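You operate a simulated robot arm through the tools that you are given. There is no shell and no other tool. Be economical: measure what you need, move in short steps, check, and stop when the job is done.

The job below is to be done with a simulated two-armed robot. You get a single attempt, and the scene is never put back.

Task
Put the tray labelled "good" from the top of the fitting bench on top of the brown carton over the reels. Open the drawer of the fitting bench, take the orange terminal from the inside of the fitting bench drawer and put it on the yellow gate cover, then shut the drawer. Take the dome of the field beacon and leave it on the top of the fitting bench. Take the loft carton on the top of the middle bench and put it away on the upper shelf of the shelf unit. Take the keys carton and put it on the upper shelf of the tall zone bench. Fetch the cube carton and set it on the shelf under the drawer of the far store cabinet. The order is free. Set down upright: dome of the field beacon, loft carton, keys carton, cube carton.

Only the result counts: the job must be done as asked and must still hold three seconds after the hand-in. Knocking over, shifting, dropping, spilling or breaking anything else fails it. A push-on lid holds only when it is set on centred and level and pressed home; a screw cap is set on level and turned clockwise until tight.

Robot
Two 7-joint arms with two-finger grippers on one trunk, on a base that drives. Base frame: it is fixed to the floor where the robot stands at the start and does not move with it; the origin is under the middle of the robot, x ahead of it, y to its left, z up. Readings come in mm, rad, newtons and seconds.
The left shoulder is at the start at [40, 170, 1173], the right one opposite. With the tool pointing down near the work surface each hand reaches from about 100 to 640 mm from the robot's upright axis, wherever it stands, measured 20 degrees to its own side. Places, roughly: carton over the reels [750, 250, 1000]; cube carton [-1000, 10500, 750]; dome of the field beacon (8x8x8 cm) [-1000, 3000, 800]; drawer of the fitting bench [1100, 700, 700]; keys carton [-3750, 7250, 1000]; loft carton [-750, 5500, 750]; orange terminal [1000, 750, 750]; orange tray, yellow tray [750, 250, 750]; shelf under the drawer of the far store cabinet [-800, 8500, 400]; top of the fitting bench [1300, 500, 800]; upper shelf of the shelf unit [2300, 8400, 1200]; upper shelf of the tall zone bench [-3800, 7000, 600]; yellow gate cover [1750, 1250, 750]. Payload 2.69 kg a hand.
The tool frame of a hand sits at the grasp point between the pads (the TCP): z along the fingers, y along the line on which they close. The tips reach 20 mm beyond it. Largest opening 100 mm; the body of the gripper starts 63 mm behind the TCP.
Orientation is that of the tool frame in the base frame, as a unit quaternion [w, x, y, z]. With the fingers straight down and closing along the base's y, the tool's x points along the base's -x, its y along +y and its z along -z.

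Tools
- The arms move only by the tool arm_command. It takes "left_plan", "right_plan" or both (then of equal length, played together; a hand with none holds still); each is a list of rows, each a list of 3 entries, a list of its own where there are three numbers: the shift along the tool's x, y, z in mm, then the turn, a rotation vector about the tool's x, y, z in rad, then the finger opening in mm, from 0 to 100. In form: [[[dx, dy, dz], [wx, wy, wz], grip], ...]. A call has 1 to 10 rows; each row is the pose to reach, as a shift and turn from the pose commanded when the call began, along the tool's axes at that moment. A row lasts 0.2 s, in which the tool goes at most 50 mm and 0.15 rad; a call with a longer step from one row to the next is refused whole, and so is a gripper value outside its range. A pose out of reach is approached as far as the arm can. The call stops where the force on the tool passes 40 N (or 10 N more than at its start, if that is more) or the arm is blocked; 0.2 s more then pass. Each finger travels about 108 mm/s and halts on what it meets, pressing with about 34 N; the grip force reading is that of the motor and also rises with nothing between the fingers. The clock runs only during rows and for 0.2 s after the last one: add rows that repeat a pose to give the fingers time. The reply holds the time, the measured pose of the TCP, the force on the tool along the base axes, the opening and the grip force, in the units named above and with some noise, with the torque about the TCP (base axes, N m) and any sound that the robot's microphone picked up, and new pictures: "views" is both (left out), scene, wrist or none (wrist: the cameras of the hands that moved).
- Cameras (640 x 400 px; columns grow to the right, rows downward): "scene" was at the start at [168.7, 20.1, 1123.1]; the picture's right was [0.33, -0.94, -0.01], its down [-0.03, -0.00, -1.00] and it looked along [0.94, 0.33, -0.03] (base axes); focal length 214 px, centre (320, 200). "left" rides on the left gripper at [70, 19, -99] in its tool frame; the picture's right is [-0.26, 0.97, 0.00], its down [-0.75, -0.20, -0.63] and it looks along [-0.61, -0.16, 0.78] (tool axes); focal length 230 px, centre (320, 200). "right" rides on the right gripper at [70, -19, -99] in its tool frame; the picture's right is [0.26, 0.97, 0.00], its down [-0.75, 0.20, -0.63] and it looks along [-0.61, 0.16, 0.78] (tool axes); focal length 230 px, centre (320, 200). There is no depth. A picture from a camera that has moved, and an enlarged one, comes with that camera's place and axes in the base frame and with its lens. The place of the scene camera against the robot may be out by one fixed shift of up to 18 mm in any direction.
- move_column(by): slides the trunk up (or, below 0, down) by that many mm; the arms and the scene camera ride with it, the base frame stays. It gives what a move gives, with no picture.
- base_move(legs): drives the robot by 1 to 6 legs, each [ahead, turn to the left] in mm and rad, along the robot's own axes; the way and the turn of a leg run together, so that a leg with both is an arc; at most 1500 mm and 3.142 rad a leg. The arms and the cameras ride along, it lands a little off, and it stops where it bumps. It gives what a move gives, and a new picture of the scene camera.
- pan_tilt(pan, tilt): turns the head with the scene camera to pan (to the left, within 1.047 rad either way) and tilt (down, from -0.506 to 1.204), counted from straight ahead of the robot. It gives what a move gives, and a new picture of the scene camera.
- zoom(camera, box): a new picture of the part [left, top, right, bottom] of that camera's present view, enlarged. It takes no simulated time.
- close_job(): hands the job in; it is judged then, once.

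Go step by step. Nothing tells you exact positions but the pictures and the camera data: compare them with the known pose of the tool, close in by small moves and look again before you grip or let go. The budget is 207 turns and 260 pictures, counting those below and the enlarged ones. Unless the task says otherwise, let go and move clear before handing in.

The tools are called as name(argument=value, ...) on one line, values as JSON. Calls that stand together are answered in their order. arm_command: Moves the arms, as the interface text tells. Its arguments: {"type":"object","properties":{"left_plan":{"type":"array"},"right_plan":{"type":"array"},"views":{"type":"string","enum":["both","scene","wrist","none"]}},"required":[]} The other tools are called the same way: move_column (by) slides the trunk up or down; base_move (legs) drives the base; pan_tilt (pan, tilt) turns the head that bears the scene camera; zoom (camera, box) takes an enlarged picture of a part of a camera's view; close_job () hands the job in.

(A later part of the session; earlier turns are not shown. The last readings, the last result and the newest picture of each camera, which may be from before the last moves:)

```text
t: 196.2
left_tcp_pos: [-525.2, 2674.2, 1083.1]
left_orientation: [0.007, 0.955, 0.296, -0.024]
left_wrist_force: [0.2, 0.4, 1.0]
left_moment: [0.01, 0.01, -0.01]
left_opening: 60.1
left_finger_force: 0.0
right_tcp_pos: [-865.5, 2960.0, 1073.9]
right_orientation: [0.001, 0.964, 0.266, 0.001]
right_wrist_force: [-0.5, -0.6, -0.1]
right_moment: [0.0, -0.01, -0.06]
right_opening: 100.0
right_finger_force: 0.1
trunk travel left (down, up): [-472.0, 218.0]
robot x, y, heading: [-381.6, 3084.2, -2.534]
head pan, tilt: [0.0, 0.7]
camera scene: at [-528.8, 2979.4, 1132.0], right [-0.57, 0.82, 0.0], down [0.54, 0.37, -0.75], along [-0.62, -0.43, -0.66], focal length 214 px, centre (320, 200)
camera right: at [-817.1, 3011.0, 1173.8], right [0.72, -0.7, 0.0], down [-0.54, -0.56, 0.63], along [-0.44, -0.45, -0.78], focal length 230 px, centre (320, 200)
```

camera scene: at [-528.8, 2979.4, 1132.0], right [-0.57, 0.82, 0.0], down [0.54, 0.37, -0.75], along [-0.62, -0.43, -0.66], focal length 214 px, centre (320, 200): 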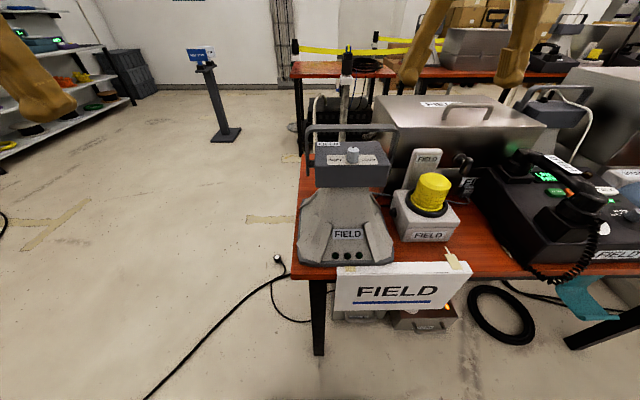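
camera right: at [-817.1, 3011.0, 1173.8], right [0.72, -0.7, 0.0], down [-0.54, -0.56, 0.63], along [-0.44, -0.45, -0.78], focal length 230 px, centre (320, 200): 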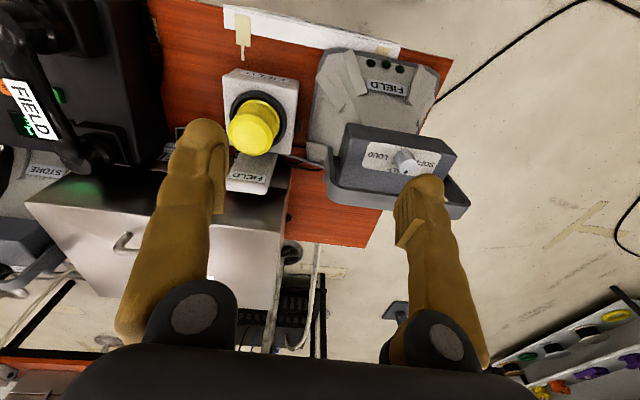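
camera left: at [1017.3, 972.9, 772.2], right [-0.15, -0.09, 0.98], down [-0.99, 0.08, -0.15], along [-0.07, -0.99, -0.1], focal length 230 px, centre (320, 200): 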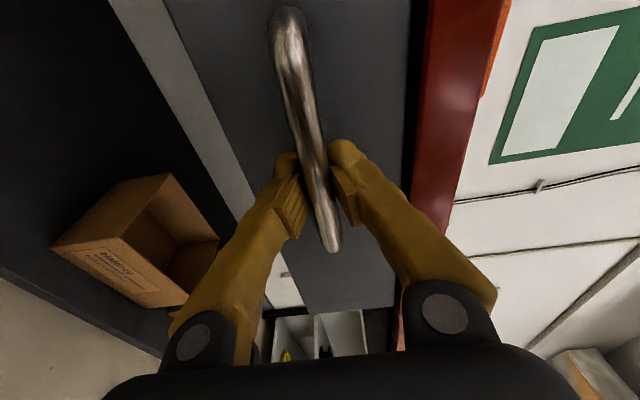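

Triangulating gives the dome top near (-972,2980) at z≈862, farther and lower than thought. I'll drive 100 mm closer and lower the trunk.

base_move(legs=[[100, 0]])

arm_command(right_plan=[[[0, -35, 0], [0, 0, 0], 100], [[0, -70, 20], [0, 0, 0], 100], [[0, -75, 60], [0, 0, 0], 100], [[0, -75, 70], [0, 0, 0], 100], [[0, -75, 70], [0, 0, 0], 100]])

```text
t: 197.4
left_tcp_pos: [-610.1, 2614.0, 1080.3]
left_orientation: [0.006, 0.954, 0.298, -0.021]
left_wrist_force: [-0.8, -0.7, -0.1]
left_moment: [0.06, -0.04, -0.01]
left_opening: 60.2
left_finger_force: 0.0
right_tcp_pos: [-951.0, 2898.6, 1072.7]
right_orientation: [0.0, 0.963, 0.269, 0.004]
right_wrist_force: [-0.5, -0.7, 0.2]
right_moment: [0.02, -0.11, -0.02]
right_opening: 100.0
right_finger_force: 0.0
trunk travel left (down, up): [-472.0, 218.0]
robot x, y, heading: [-457.4, 3035.0, -2.539]
head pan, tilt: [0.0, 0.7]
camera scene: at [-614.4, 2919.8, 1131.3], right [-0.57, 0.82, 0.0], down [0.54, 0.38, -0.75], along [-0.62, -0.43, -0.66], focal length 214 px, centre (320, 200)
```

scene: 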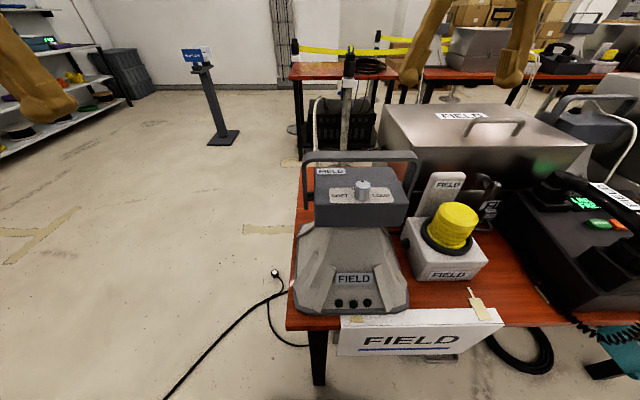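

```text
t: 198.6
left_tcp_pos: [-591.6, 2627.0, 1087.6]
left_orientation: [0.009, 0.954, 0.298, -0.03]
left_wrist_force: [1.2, 0.6, 0.2]
left_moment: [-0.01, 0.07, 0.01]
left_opening: 60.3
left_finger_force: 0.1
right_tcp_pos: [-974.4, 2977.1, 1013.2]
right_orientation: [0.004, 0.963, 0.268, -0.007]
right_wrist_force: [0.3, -0.1, 0.2]
right_moment: [-0.01, 0.02, 0.01]
right_opening: 100.2
right_finger_force: 0.1
trunk travel left (down, up): [-472.0, 218.0]
robot x, y, heading: [-461.4, 3029.9, -2.539]
head pan, tilt: [0.0, 0.7]
camera scene: at [-610.0, 2922.9, 1132.3], right [-0.57, 0.82, 0.0], down [0.54, 0.37, -0.75], along [-0.62, -0.43, -0.66], focal length 214 px, centre (320, 200)
camera right: at [-924.0, 3029.7, 1111.2], right [0.72, -0.69, 0.0], down [-0.53, -0.55, 0.64], along [-0.45, -0.46, -0.77], focal length 230 px, centre (320, 200)
```

scene: 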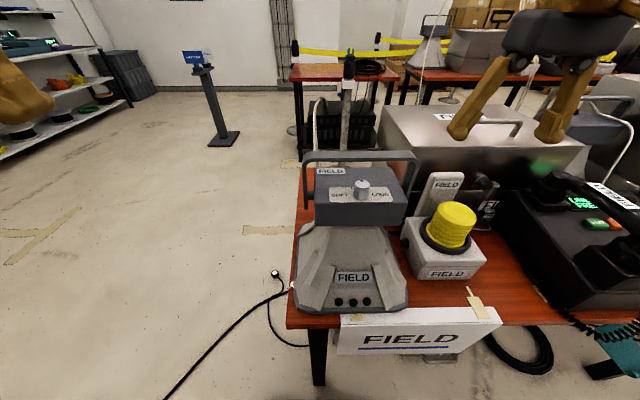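
right: 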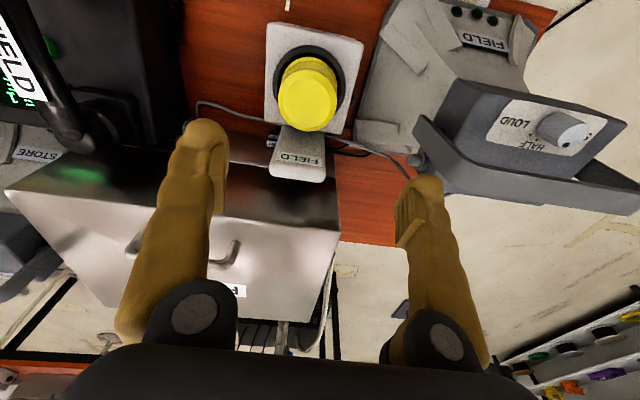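

Dome top ≈ (-986,2985,862). Correct laterally and descend part way.

arm_command(right_plan=[[[-3, -6, 30], [0, 0.015, 0], 100], [[-6, -13, 60], [0, 0.015, 0], 100], [[-6, -13, 95], [0, 0.015, 0], 100], [[-6, -13, 110], [0, 0.015, 0], 100], [[-6, -13, 110], [0, 0.015, 0], 100], [[-6, -13, 110], [0, 0.015, 0], 100]])

```text
t: 200.0
left_tcp_pos: [-594.0, 2627.8, 1086.6]
left_orientation: [0.008, 0.954, 0.298, -0.031]
left_wrist_force: [0.0, 0.0, 0.7]
left_moment: [0.01, 0.01, 0.02]
left_opening: 59.8
left_finger_force: 0.1
right_tcp_pos: [-984.9, 2981.9, 901.0]
right_orientation: [0.002, 0.963, 0.269, 0.001]
right_wrist_force: [0.9, 0.6, -0.2]
right_moment: [0.03, -0.01, 0.0]
right_opening: 100.4
right_finger_force: 0.1
trunk travel left (down, up): [-472.0, 218.0]
robot x, y, heading: [-458.6, 3034.7, -2.535]
head pan, tilt: [0.0, 0.7]
camera scene: at [-610.8, 2922.4, 1132.1], right [-0.57, 0.82, 0.0], down [0.54, 0.37, -0.75], along [-0.62, -0.43, -0.66], focal length 214 px, centre (320, 200)
camera right: at [-936.9, 3033.5, 1001.1], right [0.72, -0.69, 0.0], down [-0.54, -0.56, 0.63], along [-0.43, -0.46, -0.78], focal length 230 px, centre (320, 200)
```

scene: 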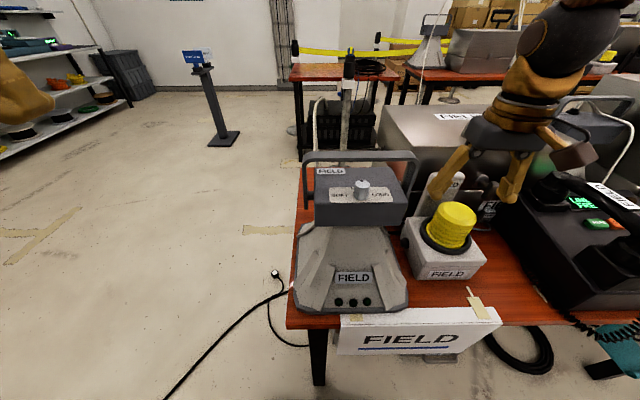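
right: 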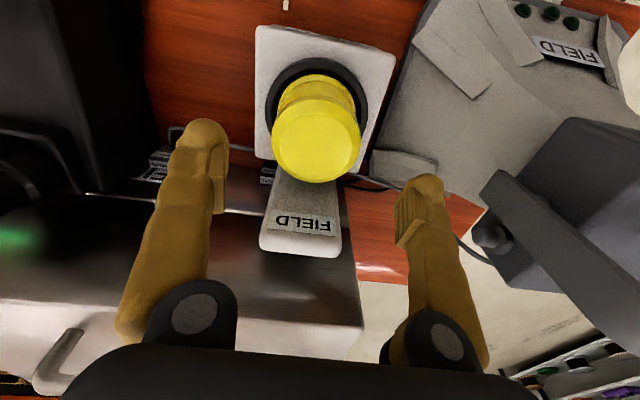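

Good alignment. Small correction, descend to mid-dome and close.

arm_command(right_plan=[[[2, -3, 25], [0, 0, 0], 100], [[4, -5, 45], [0, 0, 0], 100], [[4, -5, 62], [0, 0, 0], 100], [[4, -5, 62], [0, 0, 0], 100], [[4, -5, 62], [0, 0, 0], 70], [[4, -5, 62], [0, 0, 0], 40], [[4, -5, 62], [0, 0, 0], 40], [[4, -5, 62], [0, 0, 0], 40]])

```text
t: 201.8
left_tcp_pos: [-592.5, 2626.5, 1086.9]
left_orientation: [0.009, 0.954, 0.298, -0.03]
left_wrist_force: [0.2, 1.0, -1.3]
left_moment: [0.03, 0.03, -0.01]
left_opening: 60.0
left_finger_force: 0.2
right_tcp_pos: [-985.2, 2988.4, 841.2]
right_orientation: [0.001, 0.963, 0.268, 0.001]
right_wrist_force: [-0.8, -0.2, -0.4]
right_moment: [0.04, 0.0, 0.01]
right_opening: 62.8
right_finger_force: 34.1
trunk travel left (down, up): [-472.0, 218.0]
robot x, y, heading: [-461.3, 3036.4, -2.533]
head pan, tilt: [0.0, 0.7]
camera scene: at [-610.8, 2922.3, 1132.1], right [-0.57, 0.82, 0.0], down [0.54, 0.37, -0.75], along [-0.62, -0.43, -0.66], focal length 214 px, centre (320, 200)
camera right: at [-936.5, 3039.5, 939.0], right [0.72, -0.69, 0.0], down [-0.54, -0.56, 0.63], along [-0.43, -0.46, -0.78], focal length 230 px, centre (320, 200)
```

scene: 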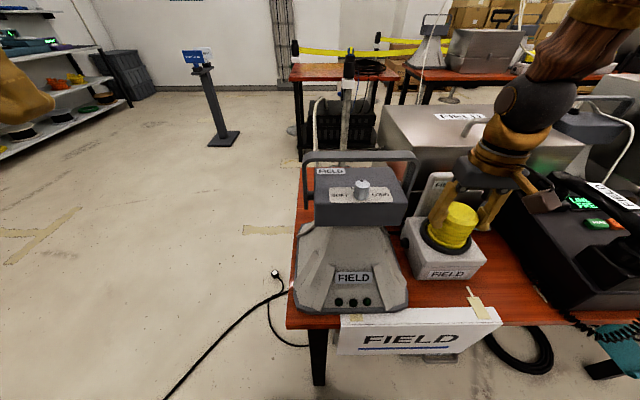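
right: 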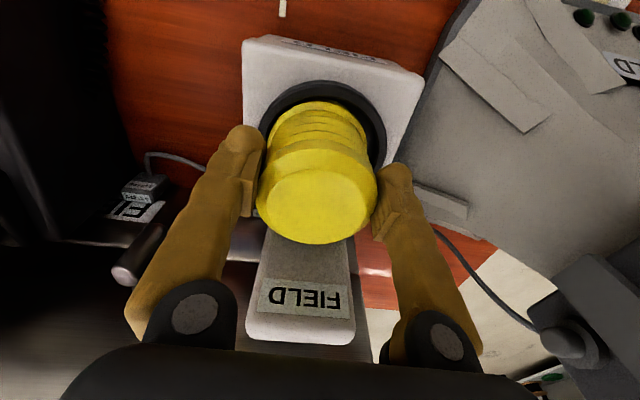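

Gripped at 63 mm. Try a gentle straight lift.

arm_command(right_plan=[[[0, 0, -5], [0, 0, 0], 40], [[0, 0, -12], [0, 0, 0], 40], [[0, 0, -25], [0, 0, 0], 40], [[0, 0, -40], [0, 0, 0], 40], [[0, 0, -40], [0, 0, 0], 40]], views="wrist")

```text
t: 203.0
left_tcp_pos: [-593.0, 2626.1, 1086.0]
left_orientation: [0.009, 0.954, 0.297, -0.031]
left_wrist_force: [0.3, -0.1, 0.5]
left_moment: [-0.06, 0.02, -0.01]
left_opening: 60.0
left_finger_force: 0.0
right_tcp_pos: [-986.4, 2986.1, 880.9]
right_orientation: [0.001, 0.963, 0.268, 0.002]
right_wrist_force: [-0.3, 0.6, -0.3]
right_moment: [-0.02, -0.02, 0.02]
right_opening: 62.9
right_finger_force: 34.5
trunk travel left (down, up): [-472.0, 218.0]
robot x, y, heading: [-460.1, 3030.4, -2.538]
head pan, tilt: [0.0, 0.7]
camera right: at [-938.7, 3038.0, 979.1], right [0.72, -0.69, 0.0], down [-0.54, -0.56, 0.63], along [-0.43, -0.46, -0.78], focal length 230 px, centre (320, 200)
```

right: 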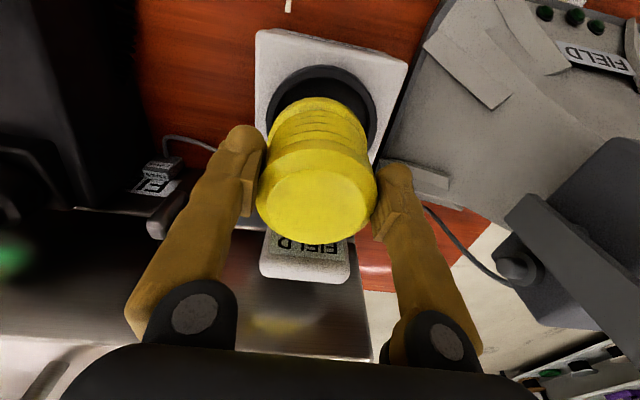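

The dome lifts off freely. Raising it and heading back to the fitting bench.

arm_command(right_plan=[[[0, 0, -45], [0, 0, 0], 40], [[0, 0, -90], [0, 0, 0], 40], [[10, 0, -135], [0, 0, 0], 40], [[30, 0, -175], [0, 0, 0], 40], [[50, 0, -200], [0, 0, 0], 40], [[50, 0, -200], [0, 0, 0], 40]], views="none")

base_move(legs=[[-100, 0], [0, 1.486], [1150, 0], [0, 0.76], [1365, 0], [0, -0.655]])

```text
t: 204.4
left_tcp_pos: [-592.8, 2625.5, 1087.4]
left_orientation: [0.009, 0.954, 0.298, -0.03]
left_wrist_force: [0.8, 1.4, 0.1]
left_moment: [-0.01, 0.0, 0.01]
left_opening: 60.0
left_finger_force: 0.1
right_tcp_pos: [-944.0, 3014.3, 1079.1]
right_orientation: [0.001, 0.963, 0.268, 0.002]
right_wrist_force: [0.1, 0.3, -1.8]
right_moment: [-0.01, -0.03, -0.01]
right_opening: 62.6
right_finger_force: 33.4
trunk travel left (down, up): [-472.0, 218.0]
robot x, y, heading: [-461.0, 3032.6, -2.532]
head pan, tilt: [0.0, 0.7]
```

```text
t: 224.9
left_tcp_pos: [1841.7, 1454.9, 1088.1]
left_orientation: [0.027, 0.486, 0.873, -0.016]
left_wrist_force: [-0.8, -0.4, 0.6]
left_moment: [0.0, 0.0, 0.01]
left_opening: 60.1
left_finger_force: 0.1
right_tcp_pos: [1437.8, 1123.5, 1077.9]
right_orientation: [-0.001, 0.513, 0.859, 0.001]
right_wrist_force: [0.1, 0.7, -0.6]
right_moment: [0.03, -0.01, -0.01]
right_opening: 62.4
right_finger_force: 34.0
trunk travel left (down, up): [-472.0, 218.0]
robot x, y, heading: [1446.0, 1609.0, -1.007]
head pan, tilt: [0.0, 0.7]
camera scene: at [1532.6, 1449.1, 1132.1], right [-0.85, -0.53, 0.0], down [-0.35, 0.56, -0.75], along [0.4, -0.64, -0.66], focal length 214 px, centre (320, 200)
```

scene: 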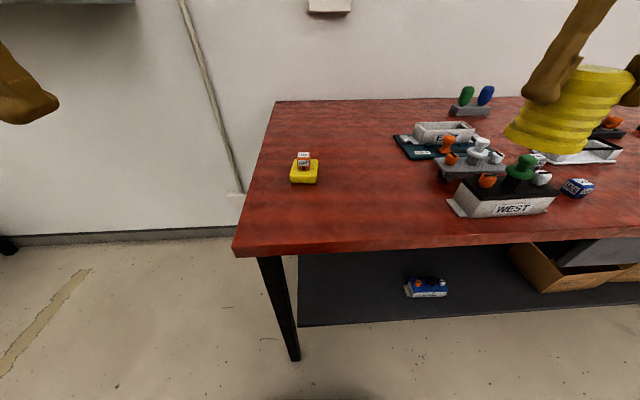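

I'm in front of a clear patch of bench top. Moving the dome over (1610,1098) and lowering part way.

arm_command(right_plan=[[[-26, 35, 0], [0, 0, 0], 40], [[-52, 70, 0], [0, 0, 0], 40], [[-78, 105, 0], [0, 0, 0], 40], [[-103, 140, 0], [0, 0, 0], 40], [[-103, 140, 40], [0, 0, 0], 40], [[-103, 140, 80], [0, 0, 0], 40], [[-103, 140, 125], [0, 0, 0], 40], [[-103, 140, 125], [0, 0, 0], 40], [[-103, 140, 125], [0, 0, 0], 40]])

```text
t: 226.9
left_tcp_pos: [1833.4, 1468.6, 1091.7]
left_orientation: [0.034, 0.485, 0.874, -0.019]
left_wrist_force: [-0.2, -0.5, 0.2]
left_moment: [0.03, -0.01, -0.03]
left_opening: 60.0
left_finger_force: 0.0
right_tcp_pos: [1602.2, 1110.8, 963.8]
right_orientation: [0.007, 0.513, 0.858, -0.001]
right_wrist_force: [-1.0, 0.5, -0.8]
right_moment: [-0.01, -0.01, -0.04]
right_opening: 62.4
right_finger_force: 33.8
trunk travel left (down, up): [-472.0, 218.0]
robot x, y, heading: [1445.9, 1607.9, -1.014]
head pan, tilt: [0.0, 0.7]
camera scene: at [1532.9, 1448.7, 1132.0], right [-0.85, -0.53, 0.0], down [-0.35, 0.56, -0.75], along [0.4, -0.64, -0.66], focal length 214 px, centre (320, 200)
camera right: at [1550.3, 1163.8, 1061.5], right [0.73, 0.68, 0.0], down [0.53, -0.56, 0.64], along [0.44, -0.47, -0.77], focal length 230 px, centre (320, 200)
```

scene: 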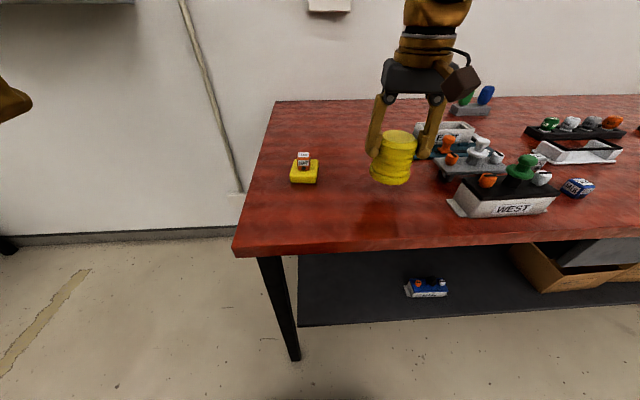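
right: 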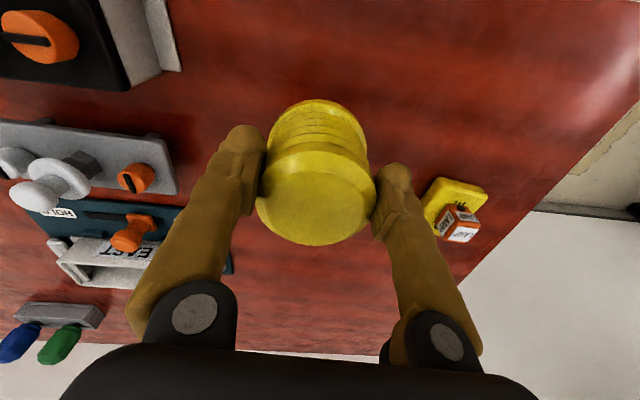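

Clear all round. Levelling and lowering to contact.

arm_command(right_plan=[[[0, 0, 20], [0.006, 0.013, 0], 40], [[0, 0, 40], [0.006, 0.013, 0], 40], [[0, 0, 50], [0.006, 0.013, 0], 40], [[0, 0, 54], [0.006, 0.013, 0], 40], [[0, 0, 54], [0.006, 0.013, 0], 40]], views="scene")

zoom(camera="scene", box=[340, 110, 460, 230])

```text
t: 228.1
left_tcp_pos: [1833.6, 1469.7, 1092.5]
left_orientation: [0.034, 0.485, 0.874, -0.02]
left_wrist_force: [0.6, -0.7, 0.4]
left_moment: [0.02, 0.0, -0.01]
left_opening: 60.0
left_finger_force: 0.0
right_tcp_pos: [1601.8, 1109.1, 910.3]
right_orientation: [0.004, 0.514, 0.858, -0.003]
right_wrist_force: [-1.3, -6.0, 28.3]
right_moment: [-0.34, -0.02, 0.12]
right_opening: 62.9
right_finger_force: 33.8
trunk travel left (down, up): [-472.0, 218.0]
robot x, y, heading: [1447.1, 1609.3, -1.014]
head pan, tilt: [0.0, 0.7]
camera scene: at [1532.1, 1450.6, 1132.5], right [-0.85, -0.53, 0.0], down [-0.35, 0.56, -0.75], along [0.4, -0.64, -0.66], focal length 214 px, centre (320, 200)
```

scene: 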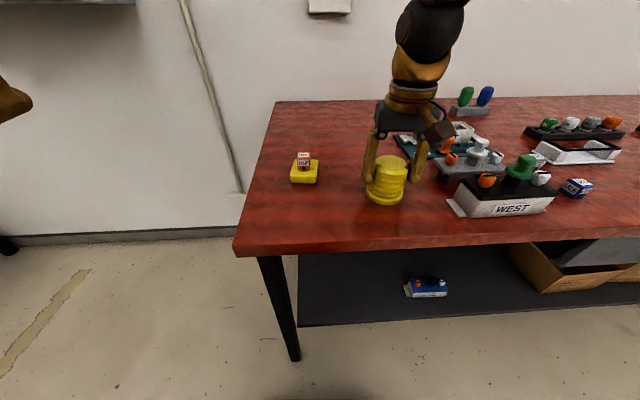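

```text
3.33 times, centred on (400, 170) of scene
camera zoom: at [1532.1, 1450.6, 1132.5], right [-0.85, -0.53, 0.0], down [-0.35, 0.56, -0.75], along [0.4, -0.64, -0.66], focal length 715 px, centre (53, 300)
```

zoom: 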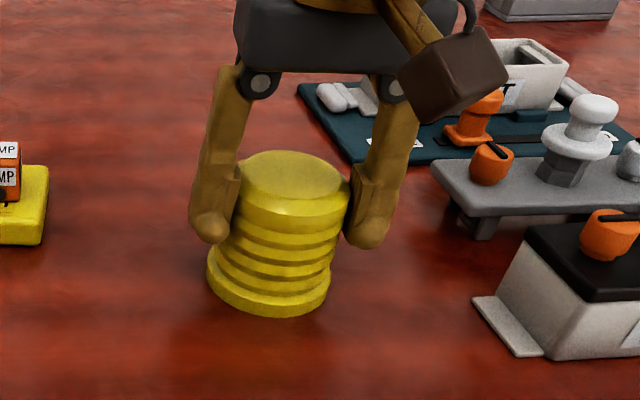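

Dome is on the bench. Release and lift away.

arm_command(right_plan=[[[0, 0, 0], [0, 0, 0], 75], [[0, 0, 0], [0, 0, 0], 90], [[0, 0, 0], [0, 0, 0], 90], [[0, 0, -40], [0, 0, 0], 90], [[0, 0, -85], [0, 0, 0], 90], [[0, 0, -130], [0, 0, 0], 90], [[0, 0, -170], [0, 0, 0], 90], [[0, 0, -170], [0, 0, 0], 60]], views="scene")

```text
t: 229.9
left_tcp_pos: [1832.4, 1468.5, 1092.0]
left_orientation: [0.033, 0.486, 0.873, -0.021]
left_wrist_force: [-0.4, 0.0, -0.7]
left_moment: [0.0, 0.04, 0.03]
left_opening: 60.1
left_finger_force: 0.0
right_tcp_pos: [1604.9, 1111.7, 1076.1]
right_orientation: [-0.001, 0.513, 0.858, -0.001]
right_wrist_force: [0.0, 0.1, -0.1]
right_moment: [0.0, 0.0, -0.02]
right_opening: 59.8
right_finger_force: 0.0
trunk travel left (down, up): [-472.0, 218.0]
robot x, y, heading: [1444.5, 1607.3, -1.01]
head pan, tilt: [0.0, 0.7]
camera scene: at [1533.0, 1448.6, 1132.0], right [-0.85, -0.53, 0.0], down [-0.35, 0.56, -0.75], along [0.4, -0.64, -0.66], focal length 214 px, centre (320, 200)
```

scene: 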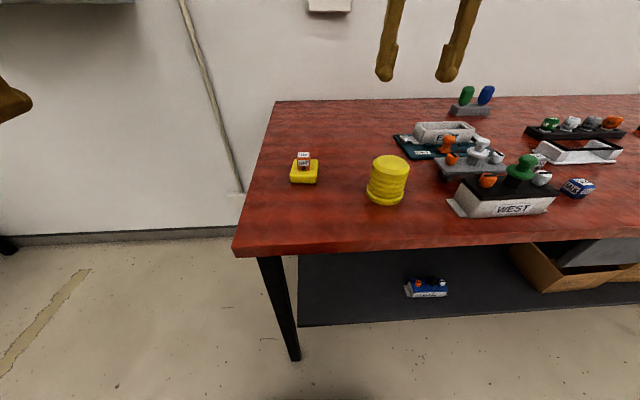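

Dome placed. Next the loft carton on the other row. Driving into the aisle.

base_move(legs=[[-120, 0], [0, -2.5], [1280, 0], [0, -0.881], [1473, 0]])

pan_tilt(pan=0.0, tilt=0.3)

```text
t: 252.5
left_tcp_pos: [-463.7, 3888.9, 1093.5]
left_orientation: [-0.024, 0.792, -0.61, -0.031]
left_wrist_force: [-0.4, -0.4, 0.5]
left_moment: [-0.02, 0.02, -0.01]
left_opening: 60.2
left_finger_force: 0.0
right_tcp_pos: [-141.7, 4164.6, 1078.2]
right_orientation: [-0.001, 0.773, -0.634, 0.001]
right_wrist_force: [0.5, 1.1, 0.6]
right_moment: [-0.01, -0.01, 0.01]
right_opening: 60.0
right_finger_force: 0.1
trunk travel left (down, up): [-472.0, 218.0]
robot x, y, heading: [-135.5, 3644.8, 1.825]
head pan, tilt: [0.0, 0.7]
camera scene: at [-185.7, 3802.9, 1132.0], right [0.97, 0.26, 0.0], down [0.17, -0.64, -0.75], along [-0.19, 0.73, -0.66], focal length 214 px, centre (320, 200)
```

scene: 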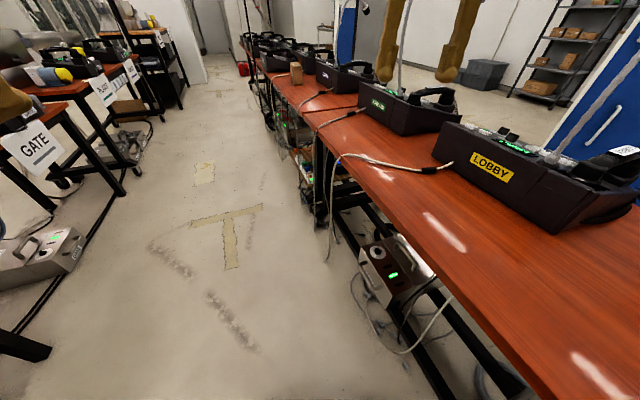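

```text
t: 253.3
left_tcp_pos: [-460.0, 3874.2, 1097.2]
left_orientation: [-0.03, 0.792, -0.609, -0.036]
left_wrist_force: [-0.1, 0.9, -0.3]
left_moment: [-0.01, 0.02, 0.02]
left_opening: 60.0
left_finger_force: 0.1
right_tcp_pos: [-137.9, 4149.1, 1085.0]
right_orientation: [-0.007, 0.773, -0.634, -0.007]
right_wrist_force: [0.3, 0.0, -0.5]
right_moment: [-0.05, -0.02, -0.04]
right_opening: 60.1
right_finger_force: 0.0
trunk travel left (down, up): [-472.0, 218.0]
robot x, y, heading: [-132.2, 3641.7, 1.834]
head pan, tilt: [0.0, 0.3]
camera scene: at [-188.2, 3812.2, 1167.8], right [0.97, 0.26, 0.0], down [0.08, -0.3, -0.95], along [-0.24, 0.92, -0.31], focal length 214 px, centre (320, 200)
```

scene: 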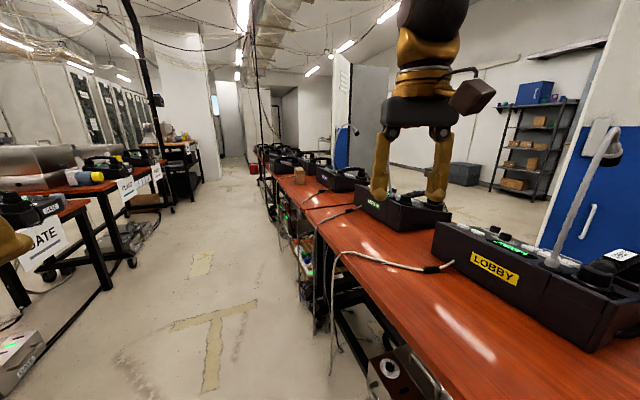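

The small brown carton stands at the aisle edge of the row, about (-825,5530). Driving alongside it and facing the row.

base_move(legs=[[0, 0.345], [1500, 0], [560, 0], [0, -1.571]])

pan_tilt(pan=-0.2, tilt=0.7)

```text
t: 268.9
left_tcp_pos: [-1247.4, 5753.7, 1097.2]
left_orientation: [0.046, -0.299, 0.953, 0.014]
left_wrist_force: [0.1, -0.2, -0.1]
left_moment: [-0.01, -0.03, 0.02]
left_opening: 59.9
left_finger_force: 0.1
right_tcp_pos: [-876.7, 5544.4, 1086.1]
right_orientation: [0.009, -0.269, 0.963, 0.001]
right_wrist_force: [-0.9, -0.6, -0.1]
right_moment: [0.02, -0.02, 0.03]
right_opening: 60.0
right_finger_force: 0.2
trunk travel left (down, up): [-472.0, 218.0]
robot x, y, heading: [-1351.1, 5374.7, 0.614]
head pan, tilt: [0.0, 0.3]
camera scene: at [-1210.3, 5472.0, 1168.1], right [0.57, -0.82, 0.0], down [-0.26, -0.18, -0.95], along [0.78, 0.54, -0.31], focal length 214 px, centre (320, 200)
```

scene: 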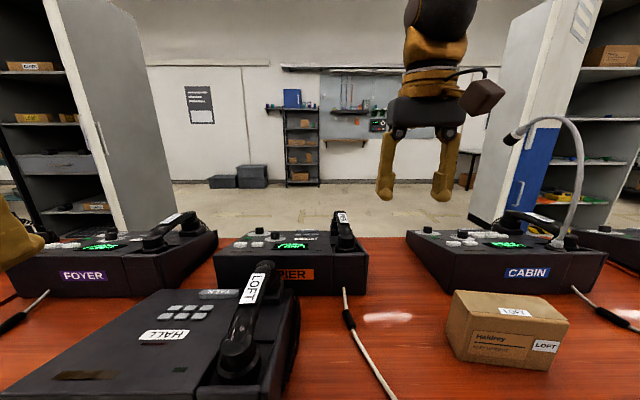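

```text
t: 269.7
left_tcp_pos: [-1258.5, 5746.3, 1096.4]
left_orientation: [0.048, -0.302, 0.952, 0.013]
left_wrist_force: [-0.6, 1.0, -0.2]
left_moment: [-0.02, 0.02, 0.0]
left_opening: 60.0
left_finger_force: 0.0
right_tcp_pos: [-891.0, 5537.0, 1093.5]
right_orientation: [0.017, -0.269, 0.963, 0.004]
right_wrist_force: [0.8, -0.1, -0.9]
right_moment: [-0.03, 0.03, 0.01]
right_opening: 60.1
right_finger_force: 0.0
trunk travel left (down, up): [-472.0, 218.0]
robot x, y, heading: [-1353.0, 5377.6, 0.613]
head pan, tilt: [-0.201, 0.7]
camera scene: at [-1209.2, 5453.3, 1132.1], right [0.4, -0.92, 0.0], down [-0.6, -0.27, -0.75], along [0.69, 0.3, -0.66], focal length 214 px, centre (320, 200)
```

scene: 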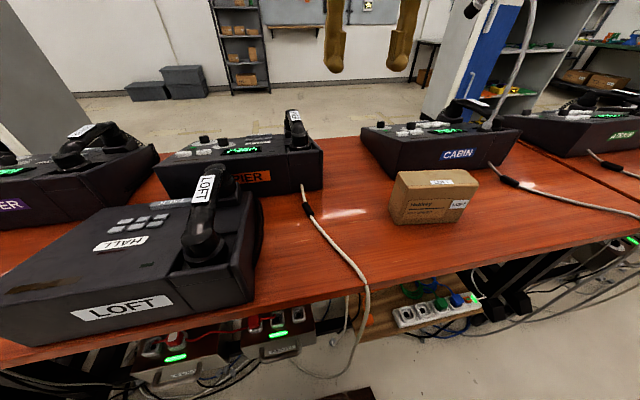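

The LOFT carton is to my right. Bringing the right hand over to look at it.

arm_command(right_plan=[[[0, -45, 0], [0, 0.035, 0], 100], [[0, -90, 0], [0, 0.035, 0], 100], [[0, -130, 0], [0, 0.035, 0], 100], [[0, -130, 0], [0, 0.035, 0], 100], [[0, -130, 0], [0, 0.035, 0], 100]], views="wrist")

```text
t: 270.9
left_tcp_pos: [-1256.1, 5745.9, 1097.5]
left_orientation: [0.046, -0.303, 0.952, 0.013]
left_wrist_force: [0.4, 0.2, -0.2]
left_moment: [0.02, 0.03, 0.01]
left_opening: 60.2
left_finger_force: 0.2
right_tcp_pos: [-822.0, 5422.1, 1092.2]
right_orientation: [-0.001, -0.27, 0.963, 0.0]
right_wrist_force: [0.3, 0.3, 0.9]
right_moment: [-0.01, -0.02, 0.04]
right_opening: 100.0
right_finger_force: 0.0
trunk travel left (down, up): [-472.0, 218.0]
robot x, y, heading: [-1352.3, 5376.6, 0.611]
head pan, tilt: [-0.201, 0.7]
camera right: at [-873.2, 5368.8, 1191.4], right [-0.72, 0.69, 0.0], down [0.54, 0.56, 0.63], along [0.43, 0.45, -0.78], focal length 230 px, centre (320, 200)
```

right: 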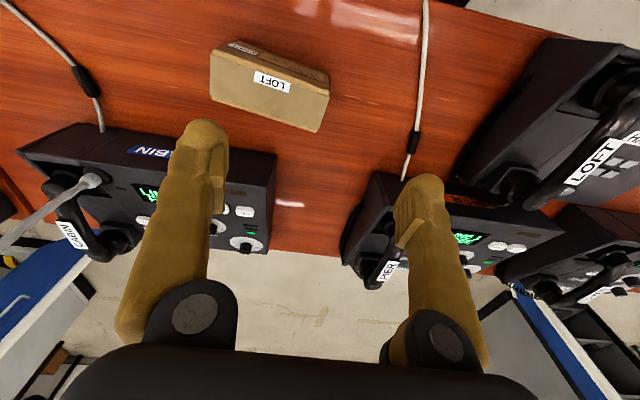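

Zooming on the carton for its edges.

zoom(camera="right", box=[190, 20, 350, 150])

```text
3.08 times, centred on (270, 85) of right
camera zoom: at [-873.2, 5368.8, 1191.4], right [-0.72, 0.69, 0.0], down [0.54, 0.56, 0.63], along [0.43, 0.45, -0.78], focal length 708 px, centre (474, 554)
```

zoom: 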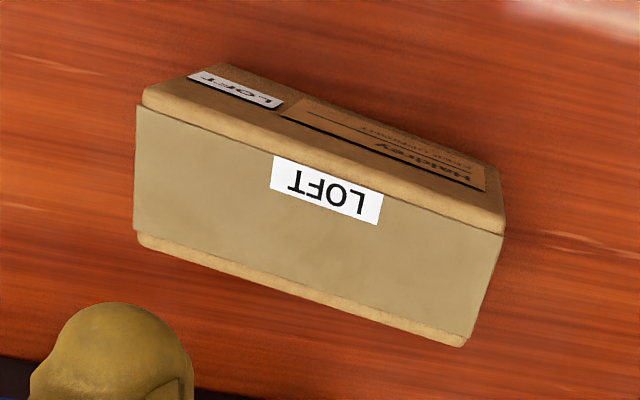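

Carton ≈145×57 mm, long side nearly across my view; I'll rotate the right hand 90° so the fingers close fore-aft, while moving above it.

arm_command(right_plan=[[[-4, -10, 0], [0, 0, 0.15], 100], [[-8, -20, 0], [0, 0, 0.3], 100], [[-12, -30, 0], [0, 0, 0.45], 100], [[-16, -40, 0], [0, 0, 0.6], 100], [[-20, -50, 0], [0, 0, 0.75], 100], [[-21, -62, 10], [0, 0, 0.9], 100], [[-21, -62, 20], [0, 0, 1.05], 100], [[-21, -62, 30], [0, 0, 1.2], 100], [[-21, -62, 40], [0, 0, 1.35], 100], [[-21, -62, 50], [0, 0, 1.5], 100]], views="none")

arm_command(right_plan=[[[0, 0, 0], [0, 0, 0.116], 100], [[0, 0, 0], [0, 0, 0.116], 100], [[0, 0, 0], [0, 0, 0.116], 100]])

```text
t: 273.1
left_tcp_pos: [-1257.1, 5745.4, 1096.1]
left_orientation: [0.046, -0.303, 0.952, 0.013]
left_wrist_force: [0.0, 0.4, 0.1]
left_moment: [-0.03, -0.03, -0.01]
left_opening: 60.1
left_finger_force: 0.1
right_tcp_pos: [-772.9, 5381.4, 1041.5]
right_orientation: [0.0, 0.46, 0.888, -0.001]
right_wrist_force: [-0.5, -0.3, 0.2]
right_moment: [0.01, 0.02, -0.04]
right_opening: 100.0
right_finger_force: 0.1
trunk travel left (down, up): [-472.0, 218.0]
robot x, y, heading: [-1351.8, 5375.1, 0.613]
head pan, tilt: [-0.201, 0.7]
```

```text
t: 273.9
left_tcp_pos: [-1257.4, 5747.8, 1095.9]
left_orientation: [0.048, -0.303, 0.952, 0.013]
left_wrist_force: [0.1, 0.1, 0.4]
left_moment: [0.0, 0.01, 0.02]
left_opening: 60.0
left_finger_force: 0.1
right_tcp_pos: [-773.9, 5381.7, 1042.6]
right_orientation: [-0.001, 0.51, 0.86, 0.0]
right_wrist_force: [1.1, 0.3, -0.2]
right_moment: [0.01, 0.03, 0.0]
right_opening: 99.7
right_finger_force: 0.1
trunk travel left (down, up): [-472.0, 218.0]
robot x, y, heading: [-1355.5, 5377.9, 0.611]
head pan, tilt: [-0.201, 0.7]
camera scene: at [-1209.4, 5452.2, 1132.1], right [0.4, -0.92, 0.0], down [-0.6, -0.26, -0.75], along [0.69, 0.3, -0.66], focal length 214 px, centre (320, 200)
camera right: at [-824.6, 5433.3, 1141.2], right [0.72, 0.69, 0.0], down [0.54, -0.56, 0.63], along [0.43, -0.46, -0.78], focal length 230 px, centre (320, 200)
```

scene: 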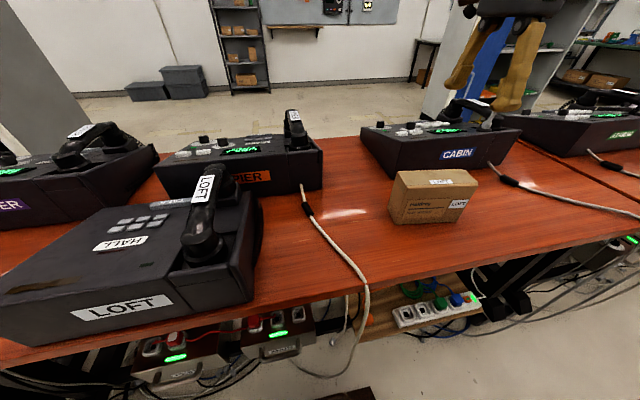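
right: 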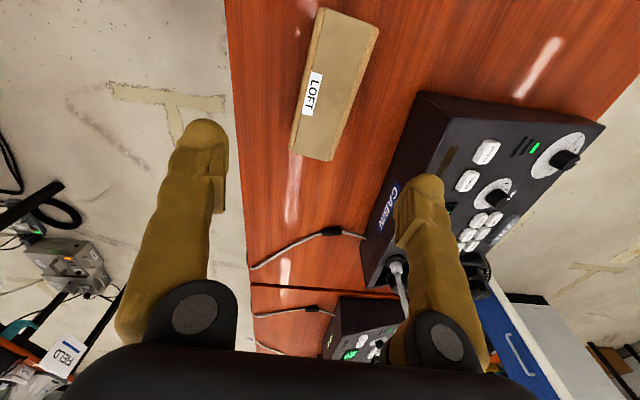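

The carton is lower than assumed (top ≈ 765). Shift over it and descend to look again.

arm_command(right_plan=[[[-6, 12, 30], [0, 0, 0], 100], [[-12, 24, 65], [0, 0, 0], 100], [[-12, 24, 105], [0, 0, 0], 100], [[-12, 24, 140], [0, 0, 0], 100], [[-12, 24, 140], [0, 0, 0], 100], [[-12, 24, 140], [0, 0, 0], 100]], views="wrist")

```text
t: 275.3
left_tcp_pos: [-1257.0, 5746.6, 1096.9]
left_orientation: [0.047, -0.303, 0.952, 0.013]
left_wrist_force: [0.0, -0.8, -0.2]
left_moment: [0.02, 0.0, -0.01]
left_opening: 59.8
left_finger_force: 0.1
right_tcp_pos: [-746.1, 5384.2, 900.6]
right_orientation: [-0.001, 0.509, 0.861, -0.002]
right_wrist_force: [-0.1, 0.0, 0.3]
right_moment: [0.02, 0.01, 0.03]
right_opening: 100.1
right_finger_force: 0.0
trunk travel left (down, up): [-472.0, 218.0]
robot x, y, heading: [-1353.1, 5374.0, 0.609]
head pan, tilt: [-0.201, 0.7]
camera right: at [-797.2, 5435.0, 1000.5], right [0.72, 0.69, 0.0], down [0.54, -0.56, 0.63], along [0.43, -0.46, -0.78], focal length 230 px, centre (320, 200)
```

right: 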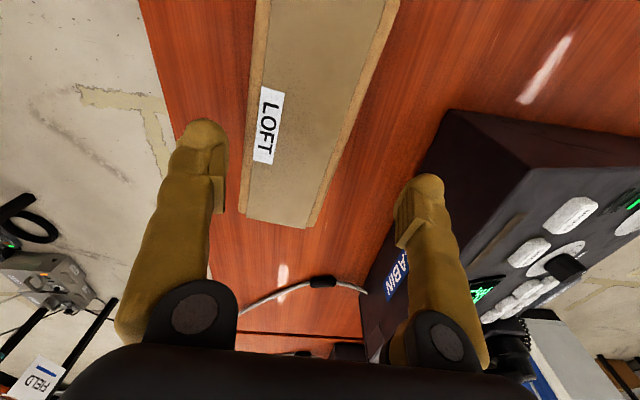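

Refined: carton top z≈858, centre ≈ (-769,5375). Correct by 24 mm and descend to grip height.

arm_command(right_plan=[[[3, -25, 0], [0, 0, 0.03], 100], [[3, -25, 0], [0, 0, 0.03], 100], [[3, -25, 35], [0, 0, 0.03], 100], [[3, -25, 66], [0, 0, 0.03], 100], [[3, -25, 66], [0, 0, 0.03], 100], [[3, -25, 66], [0, 0, 0.03], 100]])

```text
t: 276.7
left_tcp_pos: [-1257.0, 5748.2, 1096.1]
left_orientation: [0.047, -0.303, 0.952, 0.013]
left_wrist_force: [-0.7, 0.2, -0.4]
left_moment: [-0.02, 0.0, 0.0]
left_opening: 60.3
left_finger_force: 0.0
right_tcp_pos: [-771.4, 5372.0, 835.8]
right_orientation: [-0.001, 0.522, 0.853, -0.002]
right_wrist_force: [0.5, -0.1, -0.7]
right_moment: [-0.02, 0.01, 0.0]
right_opening: 99.9
right_finger_force: 0.1
trunk travel left (down, up): [-472.0, 218.0]
robot x, y, heading: [-1354.0, 5380.8, 0.613]
head pan, tilt: [-0.201, 0.7]
camera scene: at [-1209.1, 5452.1, 1132.1], right [0.4, -0.92, 0.0], down [-0.6, -0.26, -0.75], along [0.69, 0.3, -0.66], focal length 214 px, centre (320, 200)
camera right: at [-820.4, 5426.0, 934.4], right [0.74, 0.67, 0.0], down [0.52, -0.58, 0.63], along [0.42, -0.47, -0.78], focal length 230 px, centre (320, 200)
```

scene: 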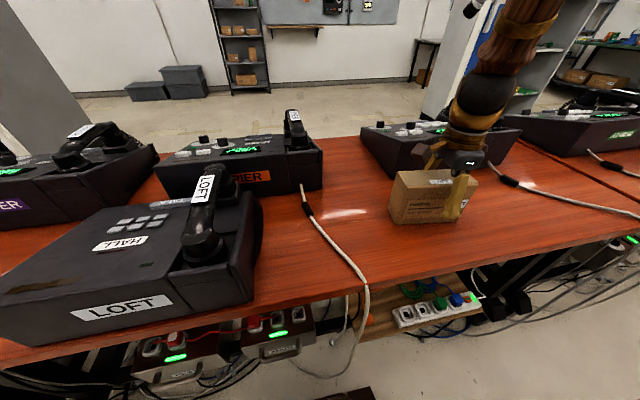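
right: 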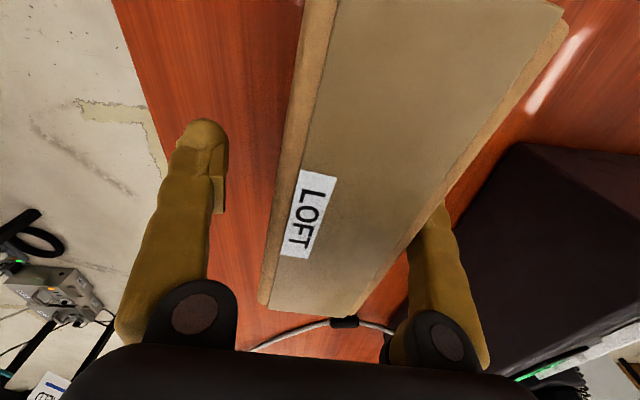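

The fingers straddle the carton around its middle. Close and lift slightly.

arm_command(right_plan=[[[0, 0, 0], [0, 0, 0], 70], [[0, 0, 0], [0, 0, 0], 40], [[0, 0, 0], [0, 0, 0], 30], [[0, 0, 0], [0, 0, 0], 30], [[0, 0, -15], [0, 0, 0], 30], [[0, 0, -40], [0, 0, 0], 30], [[0, 0, -40], [0, 0, 0], 30]])

```text
t: 278.3
left_tcp_pos: [-1256.8, 5747.1, 1096.3]
left_orientation: [0.047, -0.303, 0.952, 0.014]
left_wrist_force: [-0.3, 1.0, 0.5]
left_moment: [-0.01, 0.0, -0.03]
left_opening: 59.9
left_finger_force: 0.0
right_tcp_pos: [-772.2, 5374.7, 875.1]
right_orientation: [-0.001, 0.521, 0.853, -0.001]
right_wrist_force: [-0.4, 0.4, -4.1]
right_moment: [-0.07, 0.01, 0.01]
right_opening: 62.7
right_finger_force: 33.9
trunk travel left (down, up): [-472.0, 218.0]
robot x, y, heading: [-1354.3, 5378.6, 0.612]
head pan, tilt: [-0.201, 0.7]
camera scene: at [-1208.7, 5452.2, 1132.0], right [0.4, -0.92, 0.0], down [-0.6, -0.26, -0.75], along [0.69, 0.3, -0.66], focal length 214 px, centre (320, 200)
camera right: at [-820.8, 5428.3, 975.1], right [0.74, 0.67, 0.0], down [0.52, -0.58, 0.63], along [0.42, -0.47, -0.78], focal length 230 px, centre (320, 200)
```

scene: 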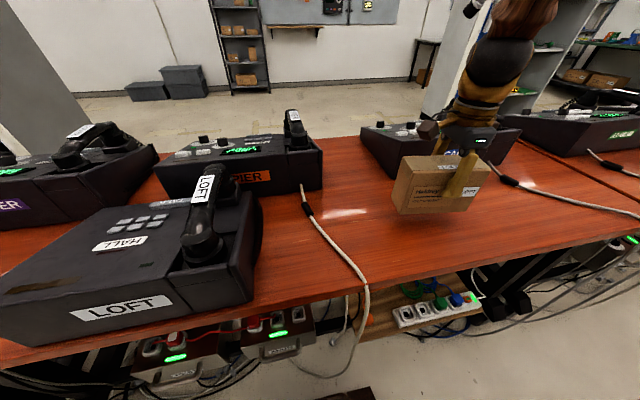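
right: 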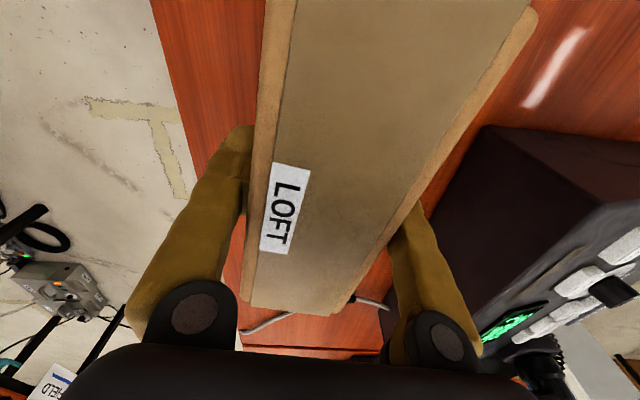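

Loft carton is held. Lift high and pull it in toward my body.

arm_command(right_plan=[[[0, 0, -45], [0, 0, 0], 30], [[0, 0, -90], [0, 0, 0], 30], [[0, 0, -135], [0, 0, 0], 30], [[10, -5, -180], [0, 0, 0], 30], [[45, -25, -200], [0, 0, 0], 30], [[85, -48, -200], [0, 0, 0], 30], [[125, -70, -200], [0, 0, 0], 30], [[165, -95, -200], [0, 0, 0], 30], [[165, -95, -200], [0, 0, 0], 30]], views="none")

pan_tilt(pan=0.9, tilt=0.25)

pan_tilt(pan=0.2, tilt=0.25)

```text
t: 280.3
left_tcp_pos: [-1256.9, 5746.9, 1097.0]
left_orientation: [0.047, -0.303, 0.952, 0.013]
left_wrist_force: [-0.3, 0.1, -1.0]
left_moment: [0.01, 0.01, 0.01]
left_opening: 60.1
left_finger_force: 0.1
right_tcp_pos: [-930.6, 5479.4, 1078.2]
right_orientation: [-0.002, 0.523, 0.852, -0.001]
right_wrist_force: [0.7, -0.2, -4.8]
right_moment: [-0.03, -0.04, 0.01]
right_opening: 62.5
right_finger_force: 33.4
trunk travel left (down, up): [-472.0, 218.0]
robot x, y, heading: [-1353.0, 5378.5, 0.613]
head pan, tilt: [-0.201, 0.7]
```

```text
t: 281.7
left_tcp_pos: [-1256.6, 5747.1, 1096.9]
left_orientation: [0.047, -0.303, 0.952, 0.013]
left_wrist_force: [-1.0, -0.5, 0.0]
left_moment: [0.02, 0.01, 0.01]
left_opening: 60.1
left_finger_force: 0.1
right_tcp_pos: [-931.2, 5480.2, 1080.5]
right_orientation: [-0.001, 0.523, 0.852, 0.0]
right_wrist_force: [-0.8, 0.5, -3.7]
right_moment: [-0.05, -0.06, -0.02]
right_opening: 62.5
right_finger_force: 33.7
trunk travel left (down, up): [-472.0, 218.0]
robot x, y, heading: [-1355.0, 5374.6, 0.606]
head pan, tilt: [0.901, 0.25]
camera scene: at [-1280.8, 5512.0, 1173.3], right [1.0, -0.06, -0.01], down [-0.03, -0.26, -0.97], along [0.05, 0.96, -0.26], focal length 214 px, centre (320, 200)
```

scene: 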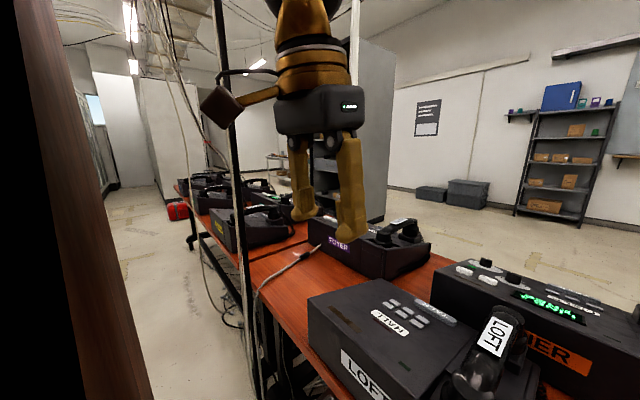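

```text
t: 282.7
left_tcp_pos: [-1256.2, 5746.6, 1097.4]
left_orientation: [0.047, -0.303, 0.952, 0.014]
left_wrist_force: [-0.5, -0.5, -1.2]
left_moment: [-0.01, -0.01, 0.03]
left_opening: 60.0
left_finger_force: 0.1
right_tcp_pos: [-930.3, 5479.4, 1079.6]
right_orientation: [-0.002, 0.523, 0.852, -0.001]
right_wrist_force: [0.3, 0.0, -5.0]
right_moment: [-0.04, -0.04, 0.0]
right_opening: 62.8
right_finger_force: 34.2
trunk travel left (down, up): [-472.0, 218.0]
robot x, y, heading: [-1354.7, 5375.4, 0.61]
head pan, tilt: [0.201, 0.25]
camera scene: at [-1222.3, 5486.5, 1172.8], right [0.73, -0.69, 0.0], down [-0.18, -0.19, -0.96], along [0.66, 0.7, -0.26], focal length 214 px, centre (320, 200)
```

scene: 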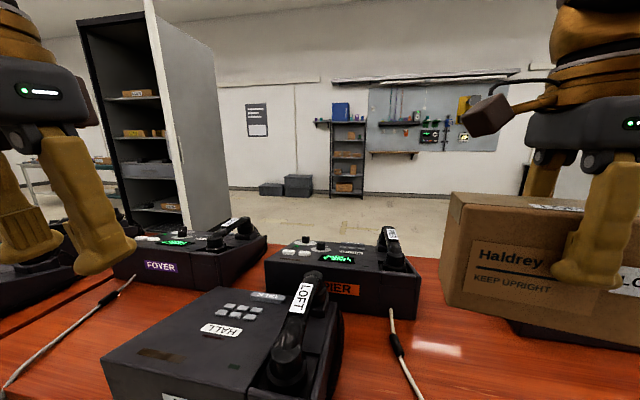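

I'll go around the near end of this row to reach the shelf rack on the far wall. First back down the aisle.

base_move(legs=[[0, -1.56], [1500, 0], [1380, 0]])

pan_tilt(pan=0.8, tilt=0.4)

```text
t: 283.6
left_tcp_pos: [-1251.0, 5751.5, 1098.2]
left_orientation: [0.062, -0.315, 0.947, 0.014]
left_wrist_force: [-0.8, 0.3, -0.2]
left_moment: [0.02, -0.08, 0.01]
left_opening: 60.1
left_finger_force: 0.0
right_tcp_pos: [-960.7, 5450.3, 1091.8]
right_orientation: [0.008, 0.532, 0.846, 0.013]
right_wrist_force: [-0.1, -0.8, -3.5]
right_moment: [-0.07, -0.04, 0.02]
right_opening: 62.7
right_finger_force: 34.4
trunk travel left (down, up): [-472.0, 218.0]
robot x, y, heading: [-1354.3, 5377.2, 0.588]
head pan, tilt: [0.201, 0.25]
stopped in leg 1: the robot was blocked; the commanded pose is now the measured one
camera scene: at [-1222.9, 5483.7, 1173.2], right [0.71, -0.7, 0.0], down [-0.18, -0.19, -0.97], along [0.68, 0.69, -0.26], focal length 214 px, centre (320, 200)
```

scene: 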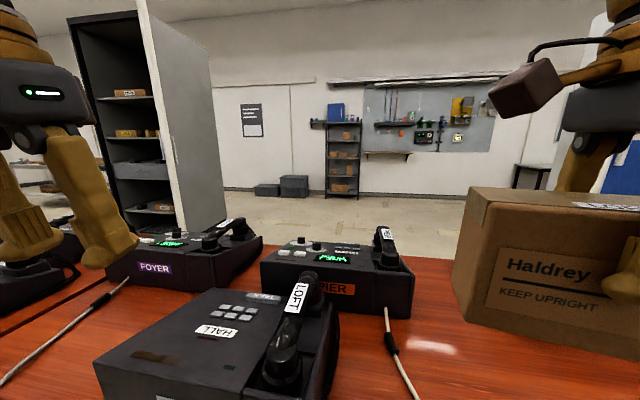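

```text
t: 284.6
left_tcp_pos: [-1249.1, 5750.4, 1097.0]
left_orientation: [0.061, -0.314, 0.947, 0.013]
left_wrist_force: [-0.5, 0.4, 0.2]
left_moment: [-0.01, 0.0, -0.03]
left_opening: 60.0
left_finger_force: 0.0
right_tcp_pos: [-955.8, 5449.9, 1091.3]
right_orientation: [0.006, 0.531, 0.847, 0.013]
right_wrist_force: [0.5, 0.1, -4.0]
right_moment: [-0.01, -0.04, 0.05]
right_opening: 62.7
right_finger_force: 33.8
trunk travel left (down, up): [-472.0, 218.0]
robot x, y, heading: [-1354.2, 5376.0, 0.593]
head pan, tilt: [0.799, 0.4]
camera scene: at [-1269.4, 5508.0, 1159.3], right [0.98, -0.18, -0.01], down [-0.08, -0.39, -0.92], along [0.16, 0.9, -0.4], focal length 214 px, centre (320, 200)
```

scene: 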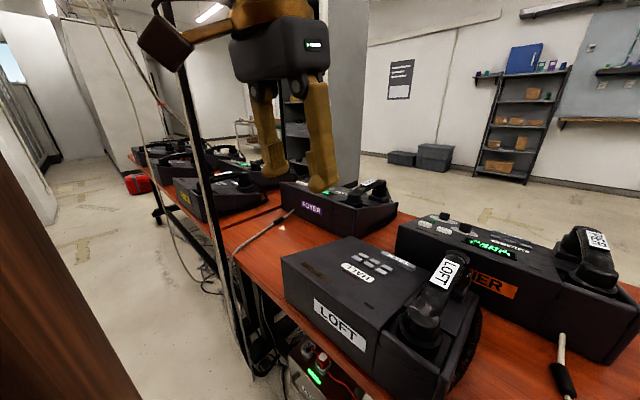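

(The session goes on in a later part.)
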